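You operate a simulated robot arm through the tools that you are given. There is no shell and no other tool. Be economical: measure what you need, move in short steps, check, and stop when the job is done.

You run a simulated robot arm. Do the job below in one go: nothing can be reset, and whatever is moved stays where it is left.

Task
Fetch the dark grey gear ring from the top of the teal-backed bench and set it on the yellow mat on the teal-backed bench.

It is judged by the outcome, as a careful person would: the job done as asked, and still so three seconds after it is handed in. It fails if anything else is knocked over, pushed out of place, dropped, spilled or broken.

Robot
A 7-joint arm with a two-finger parallel gripper, fixed in place. Base frame: the origin is at the foot of the arm, x ahead of it, y to its left, z up; the work surface is at about z = 0.8. Readings come in m, rad, newtons and seconds.
With the tool pointing down near the work surface it reaches from about 0.24 to 0.68 m from the base axis. Its first joint turns from -1.152 to 1.152 rad. Payload 2.4 kg.
The TCP is the grasp point between the finger pads, 0.03 m short of the fingertips. In the tool frame z runs along the fingers and y along their closing line. The gripper opens to 0.094 m. The fingers are 0.028 m wide and 0.01 m thick; the gripper's body (0.05 by 0.096 m) begins 0.055 m behind the TCP.
Orientation is that of the tool frame in the base frame, as a unit quaternion [x, y, z, w]. With the fingers straight down and closing along the base's y, the tool's x points along the base's -x, its y along +y and its z along -z.

Tools
- The arm moves only by the tool arm_command. Its argument "motion" is a list of rows, each an object (a shift or turn left out is 0, a gripper value left out holds the last) with "gripper": the finger opening in cm, from 0 to 9.4; "dp": the shift along the tool's x, y, z in cm, a list of three; "rot": the turn, a rotation vector about the tool's x, y, z in rad, a list of three. In form: [{"gripper": gripper, "dp": [dx, dy, dz], "rot": [wx, wy, wz]}, ...]. A call has 1 to 8 rows; each row is the pose to reach, as a shift and turn from the pose commanded when the call began, along the tool's axes at that moment. Each row takes 0.2 s and may step no farther than 0.05 m and 0.15 rad from the row before; otherwise, or with a gripper value out of range, the whole call is refused. A pose out of reach is approached as far as the arm can. The call stops where the force on the tool passes 40 N (or 10 N more than at its start, if that is more) or the arm is blocked; 0.2 s more then pass. The fingers move at their own pace (about 0.153 m/s each) and stop on an object; they squeeze with about 33 N. The grip force told is the motor's: it shows also when the fingers shut on nothing. Time passes only in rows, and 0.2 s behind the last, so rows that repeat a pose let the fingers close. It gives the time, the measured TCP pose, the force on the tool (base axes), the opening and the grip force at its end, in the units of the frame above (readings bear some noise), and new pictures: "show" is both (left out), scene, wrist or none.
- Cameras (640 x 400 px; columns grow to the right, rows downward): "scene" is fixed at [0.0449, 0.484, 1.446]; the picture's right is [-0.66, -0.75, 0.00], its down [-0.41, 0.37, -0.83] and it looks along [0.62, -0.55, -0.55] (base axes); focal length 371 px, centre (320, 200). "wrist" rides on the gripper at [0.076, 0.014, -0.102] in the tool frame; the picture's right is [-0.18, 0.98, 0.00], its down [-0.75, -0.14, -0.64] and it looks along [-0.63, -0.12, 0.77] (tool axes); focal length 243 px, centre (320, 200). There is no depth. A picture from a camera that has moved, and an enlarged one, comes with that camera's place and axes in the base frame and with its lens.
- enlarge(camera, box): a new picture of the part [left, top, right, bottom] of that camera's present view, enlarged. It takes no simulated time.
- job_done(): hands the job in; it is judged then, once.

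Go step by step. Nothing tells you positions but the pictures and the camera data: compare them with the known pose of the tool, close in by small moves and look again before you grip or let go. The budget is 90 turns and 200 pictures, counting those below and the enlarged ones. Unless the task says otherwise, let go and move clear before handing in, and close with one line.

The tools are called after "Call:" as name(argument=value, ...) on one line, values as JSON. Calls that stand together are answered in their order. arm_command: Moves the arm, as the interface text tells. Its arguments: {"type":"object","properties":{"motion":{"type":"array","items":{"type":"object","properties":{"gripper":{"type":"number"},"dp":{"type":"array","items":{"type":"number"}},"rot":{"type":"array","items":{"type":"number"}}}}},"show":{"type":"string","enum":["both","scene","wrist","none"]}},"required":["motion"]} The other tools are called the same way: enlarge (camera, box) takes an enlarged picture of a part of a camera's view; job_done () hands the job in.

At the start:

```text
clock: 0.0
ee_pos: [0.4532, -0.0148, 1.1075]
ee_rot: [0.0, 1.0, 0.0, 0.0]
wrist_force: [0.5, -0.3, 0.2]
opening: 0.0939
gripper_force: 0.0
```

scene: 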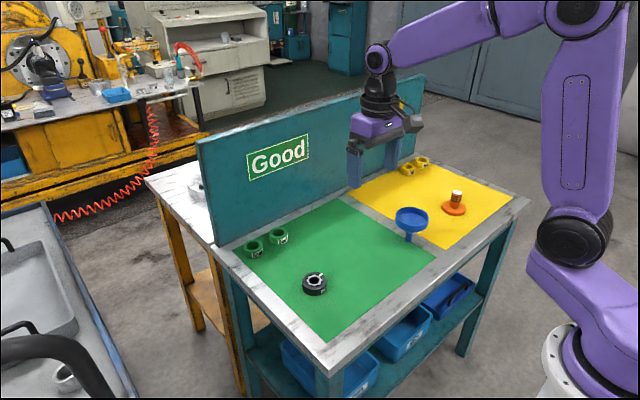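
wrist: 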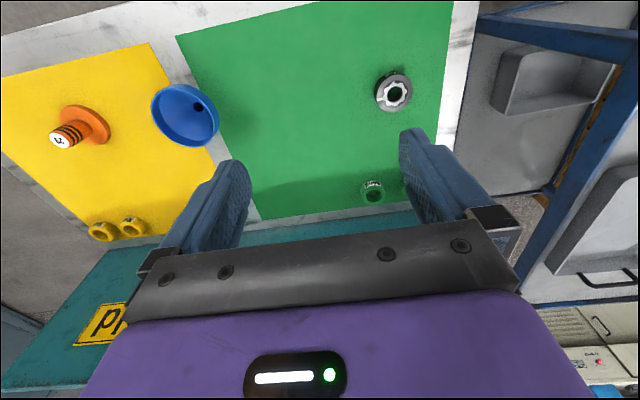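

I see the dark ring on the green mat at about (0.507, 0.093), and the yellow mat is to its right, holding a bolt and two yellow rings. I'll enlarge both views first.

Call:
enlarge(camera="scene", box=[230, 210, 390, 310])

Call:
enlarge(camera="wrist", box=[330, 50, 458, 130])

Call:
enlarge(camera="scene", box=[350, 140, 542, 260])

```text
4.00 times, centred on (310, 260) of scene
camera zoom: at [0.0449, 0.484, 1.446], right [-0.66, -0.75, 0.0], down [-0.41, 0.37, -0.83], along [0.62, -0.55, -0.55], focal length 1483 px, centre (360, -40)
```

zoom: 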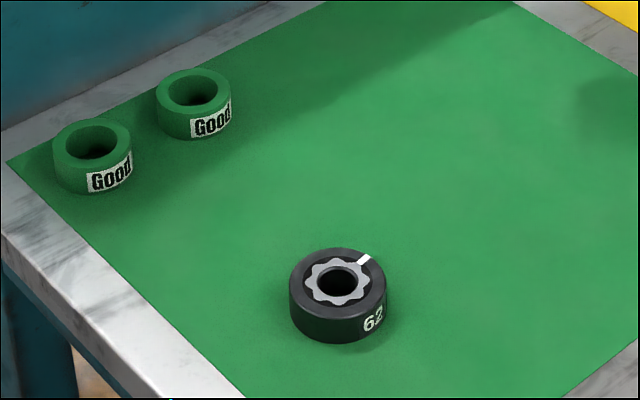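

```text
5.00 times, centred on (394, 90) of wrist
camera zoom: at [0.3763, -0.0007, 1.2088], right [0.18, 0.98, 0.0], down [0.75, -0.14, 0.64], along [0.63, -0.12, -0.77], focal length 1213 px, centre (-50, 750)
```

zoom: 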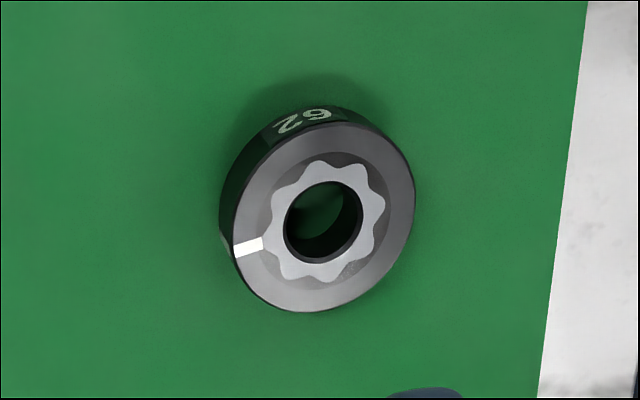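

```text
3.33 times, centred on (446, 200) of scene
camera zoom: at [0.0449, 0.484, 1.446], right [-0.66, -0.75, 0.0], down [-0.41, 0.37, -0.83], along [0.62, -0.55, -0.55], focal length 1236 px, centre (-100, 200)
```

zoom: 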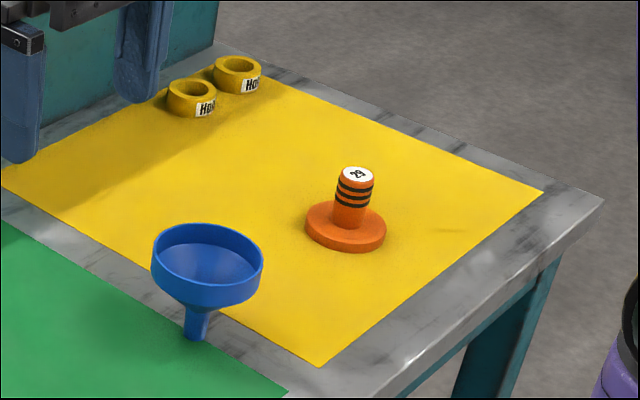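

The ring is about 57 mm across and 22 mm tall. I'll put the open gripper above it, then look again.

Call:
arm_command(motion=[{"gripper": 9.4, "dp": [-1.8, 3.5, 2.5]}, {"dp": [-3.6, 7.0, 5]}, {"dp": [-5.4, 10.6, 7.5]}, {"dp": [-5.4, 10.6, 12]}, {"dp": [-5.4, 10.6, 16.5]}, {"dp": [-5.4, 10.6, 20]}, {"dp": [-5.4, 10.6, 20]}])

```text
clock: 1.6
ee_pos: [0.5097, 0.0907, 0.9063]
ee_rot: [0.0, 1.0, 0.0, 0.0]
wrist_force: [0.7, 0.3, -0.7]
opening: 0.0939
gripper_force: 0.0
camera wrist: at [0.4337, 0.1049, 1.0074], right [0.18, 0.98, 0.0], down [0.75, -0.14, 0.64], along [0.63, -0.12, -0.77], focal length 243 px, centre (320, 200)
```

scene: 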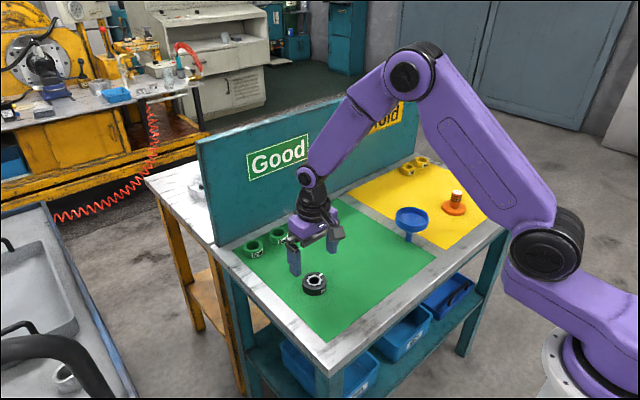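
wrist: 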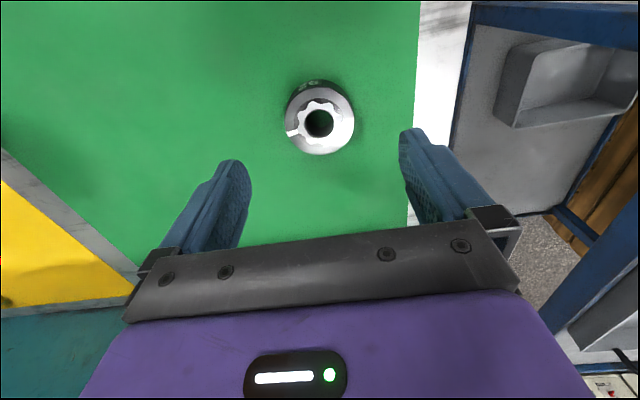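

The ring's centre works out at about (0.507, 0.090), almost directly under the tool. I'll make a small x correction and go down.

Call:
arm_command(motion=[{"dp": [0.3, 0, 2.5]}, {"dp": [0.3, 0, 4.5]}, {"dp": [0.3, 0, 6]}, {"dp": [0.3, 0, 7.1]}, {"dp": [0.3, 0, 7.1]}])

```text
clock: 2.8
ee_pos: [0.5052, 0.0916, 0.8356]
ee_rot: [0.0, 1.0, 0.0, 0.0]
wrist_force: [-0.4, 0.3, 0.3]
opening: 0.0938
gripper_force: 0.1
camera wrist: at [0.4281, 0.1058, 0.937], right [0.18, 0.98, 0.0], down [0.75, -0.14, 0.64], along [0.63, -0.12, -0.77], focal length 243 px, centre (320, 200)
```

scene: 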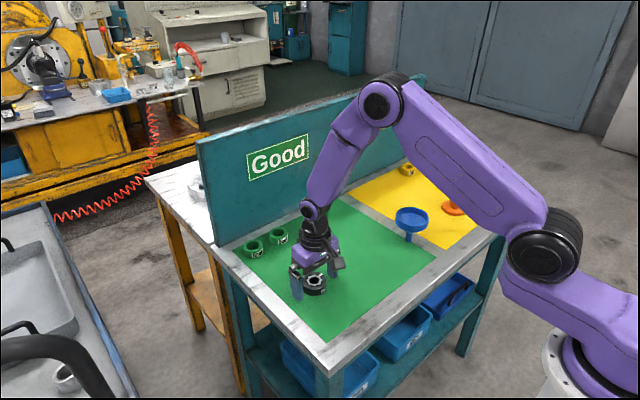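
wrist: 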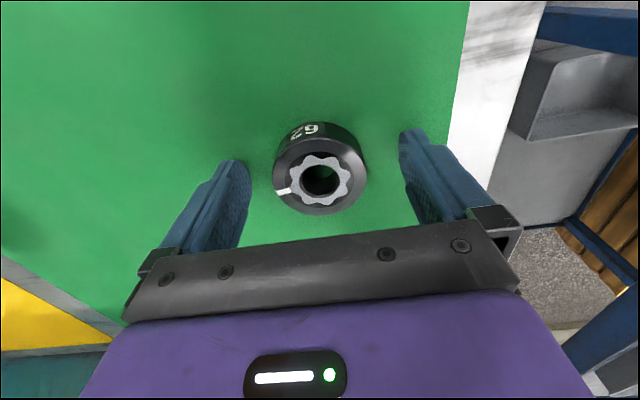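

The ring is centred between the fingers, so I'll close on it.

Call:
arm_command(motion=[{"gripper": 5, "dp": [-0.1, 0, 0]}, {"gripper": 5}, {"gripper": 4}, {"gripper": 4}], show="wrist")

```text
clock: 3.8
ee_pos: [0.5046, 0.0896, 0.8367]
ee_rot: [-0.001, 1.0, 0.0, 0.0]
wrist_force: [-1.1, -0.3, 0.0]
opening: 0.0548
gripper_force: 33.0
camera wrist: at [0.4278, 0.1047, 0.9376], right [0.18, 0.98, 0.0], down [0.75, -0.14, 0.64], along [0.63, -0.12, -0.77], focal length 243 px, centre (320, 200)
```

wrist: 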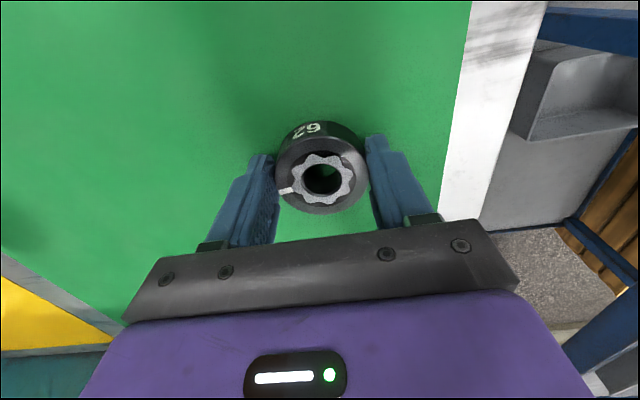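

The fingers are holding the ring at 55 mm with 33 N. Next I'll lift it straight up.

Call:
arm_command(motion=[{"gripper": 4, "dp": [0, 0, -2]}, {"dp": [0, 0, -5]}, {"dp": [0, 0, -9]}, {"dp": [0, 0, -13]}, {"dp": [0, 0, -15]}, {"dp": [0, 0, -15]}])

```text
clock: 5.2
ee_pos: [0.505, 0.0886, 0.9874]
ee_rot: [0.0, 1.0, 0.001, 0.001]
wrist_force: [0.2, -0.2, -3.5]
opening: 0.0548
gripper_force: 32.4
camera wrist: at [0.4282, 0.1032, 1.0887], right [0.18, 0.98, 0.0], down [0.75, -0.14, 0.64], along [0.63, -0.12, -0.77], focal length 243 px, centre (320, 200)
```

scene: 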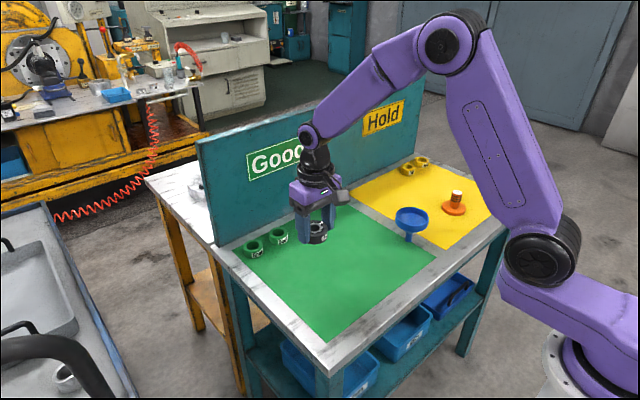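
wrist: 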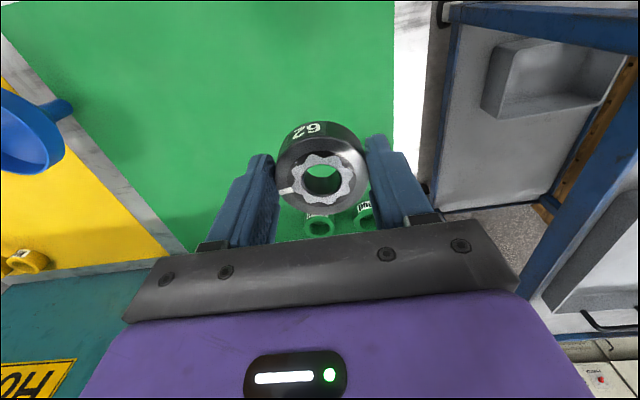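

The ring is held firmly at z 0.99. I'll carry it toward the yellow mat, passing well above the funnel (rim at about 0.87) and in front of the panel.

Call:
arm_command(motion=[{"dp": [-0.5, -2, 0]}, {"dp": [-1, -5.5, 0]}, {"dp": [-1.5, -9.5, 0]}, {"dp": [-2, -13.5, 0]}, {"dp": [-2.5, -17.5, 0]}, {"dp": [-3, -21, 0]}, {"dp": [-3.5, -23, 0]}], show="scene")

Call:
arm_command(motion=[{"dp": [0, -2, 0]}, {"dp": [0, -5.5, 0]}, {"dp": [-0.5, -9.5, 0]}, {"dp": [-1, -13.5, 0]}, {"dp": [-1, -17, 0]}, {"dp": [-1, -19, 0]}, {"dp": [-1, -19, 0]}])

```text
clock: 6.8
ee_pos: [0.5397, -0.141, 0.9865]
ee_rot: [0.001, 1.0, 0.0, -0.001]
wrist_force: [0.0, 0.2, -3.9]
opening: 0.055
gripper_force: 32.6
```

scene: 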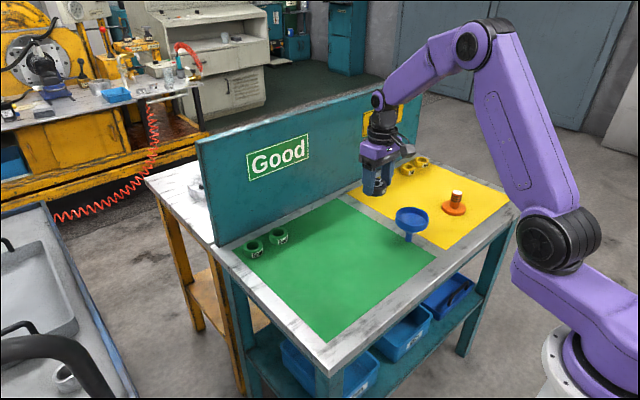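

```text
clock: 8.4
ee_pos: [0.5468, -0.3288, 0.9864]
ee_rot: [0.0, 1.0, 0.0, 0.0]
wrist_force: [0.2, -0.2, -3.6]
opening: 0.0549
gripper_force: 33.1
camera wrist: at [0.47, -0.3139, 1.0894], right [0.18, 0.98, 0.0], down [0.75, -0.14, 0.64], along [0.63, -0.12, -0.77], focal length 243 px, centre (320, 200)
```

scene: 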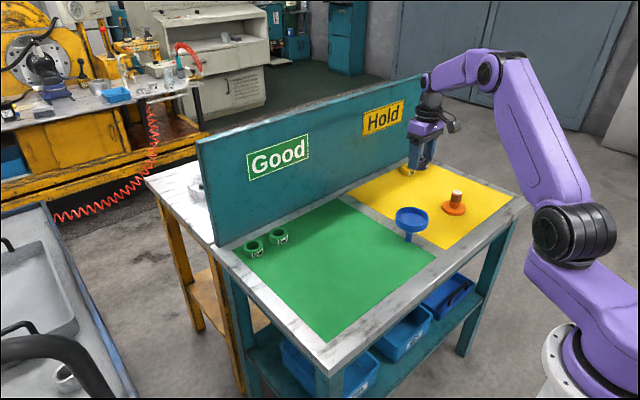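
wrist: 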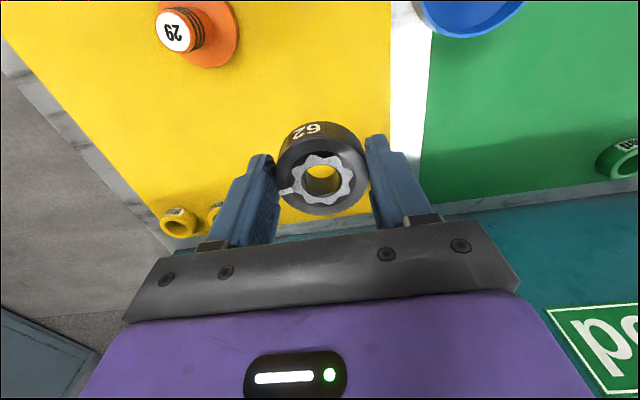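

The target spot (0.547, -0.329) lies well inside the yellow mat, about 7 cm from its edge and 10 cm or more from the bolt and yellow rings. I'll lower most of the way.

Call:
arm_command(motion=[{"dp": [0, 0, 3]}, {"dp": [0, 0, 7]}, {"dp": [0, 0, 10.5]}, {"dp": [0, 0, 13]}, {"dp": [0, 0, 14.3]}, {"dp": [0, 0, 14.3]}])

```text
clock: 9.8
ee_pos: [0.5488, -0.3283, 0.8434]
ee_rot: [0.0, 1.0, 0.0, -0.001]
wrist_force: [-1.7, -0.7, -3.8]
opening: 0.0546
gripper_force: 32.7
camera wrist: at [0.4725, -0.3148, 0.9446], right [0.18, 0.98, 0.0], down [0.75, -0.14, 0.64], along [0.63, -0.12, -0.77], focal length 243 px, centre (320, 200)
```

scene: 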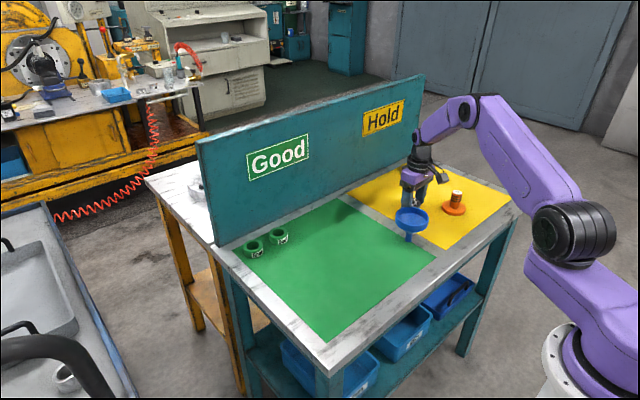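
wrist: 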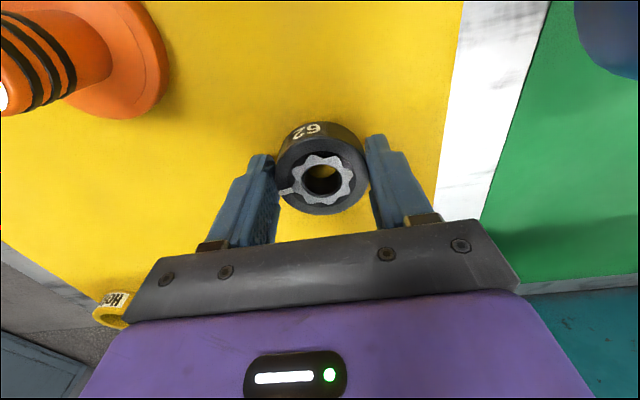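

The ring is just above the mat with clear space around it. I'll lower it in small steps until it touches.

Call:
arm_command(motion=[{"dp": [0, 0, 0.3]}, {"dp": [0, 0, 0.6]}, {"dp": [0, 0, 0.7]}, {"dp": [0, 0, 0.7]}], show="wrist")

```text
clock: 10.8
ee_pos: [0.5484, -0.3301, 0.8366]
ee_rot: [-0.001, 1.0, 0.0, 0.0]
wrist_force: [0.1, -0.4, -4.5]
opening: 0.055
gripper_force: 32.7
camera wrist: at [0.4726, -0.3155, 0.9381], right [0.18, 0.98, 0.0], down [0.75, -0.14, 0.64], along [0.63, -0.12, -0.77], focal length 243 px, centre (320, 200)
```

wrist: 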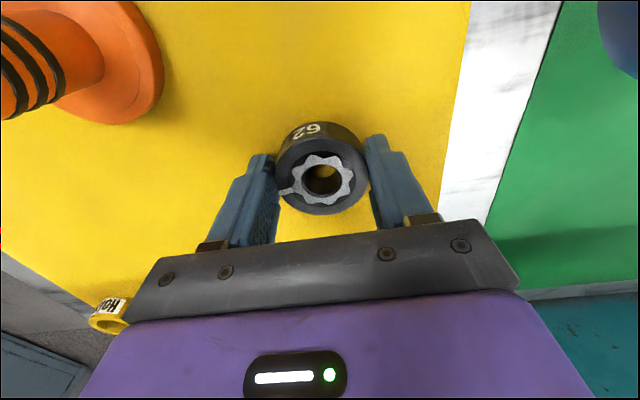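

The force reading still shows the arm carrying the ring's full weight, so I'll lower it another couple of millimetres.

Call:
arm_command(motion=[{"dp": [0, 0, 0.1]}, {"dp": [0, 0, 0.2]}, {"dp": [0, 0, 0.2]}], show="none")

```text
clock: 11.6
ee_pos: [0.5475, -0.3295, 0.8353]
ee_rot: [0.001, 1.0, 0.0, 0.0]
wrist_force: [-1.6, -2.0, 3.8]
opening: 0.0551
gripper_force: 32.5
```

The force has changed sign, so the ring is resting on the mat. I'll open partway and back straight up.

Call:
arm_command(motion=[{"gripper": 6.2}, {"gripper": 7.5}, {"gripper": 7.5}, {"gripper": 7.5, "dp": [0, 0, -2]}, {"dp": [0, 0, -5]}, {"dp": [0, 0, -9]}, {"dp": [0, 0, -13]}, {"dp": [0, 0, -15]}])

```text
clock: 13.4
ee_pos: [0.5489, -0.3291, 0.9832]
ee_rot: [0.0, 1.0, 0.0, 0.0]
wrist_force: [-0.3, 0.3, -0.2]
opening: 0.0752
gripper_force: 0.1
camera wrist: at [0.4726, -0.3138, 1.0855], right [0.18, 0.98, 0.0], down [0.75, -0.14, 0.64], along [0.63, -0.12, -0.77], focal length 243 px, centre (320, 200)
```

scene: 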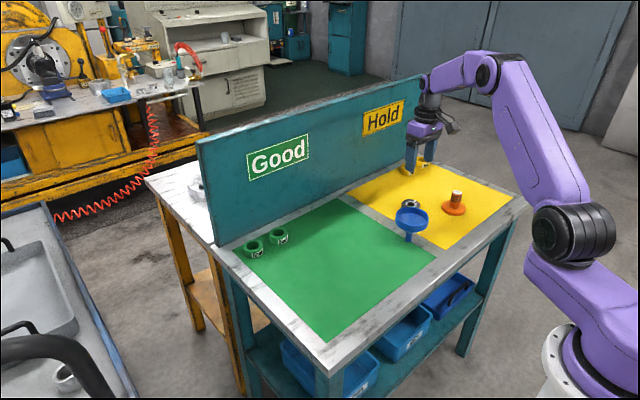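
wrist: 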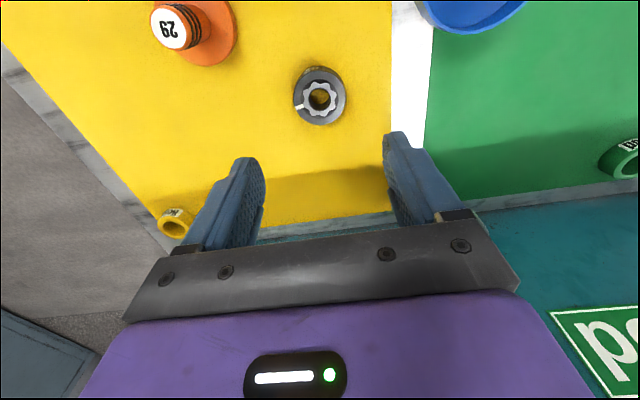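

The ring is lying flat on the yellow mat, the gripper is clear, and nothing else has moved. I'm handing in.

Call:
job_done()

```text
The job is handed in.
```

The dark grey gear ring is now on the yellow mat, released and lying flat, and the other items look undisturbed in the last pictures.
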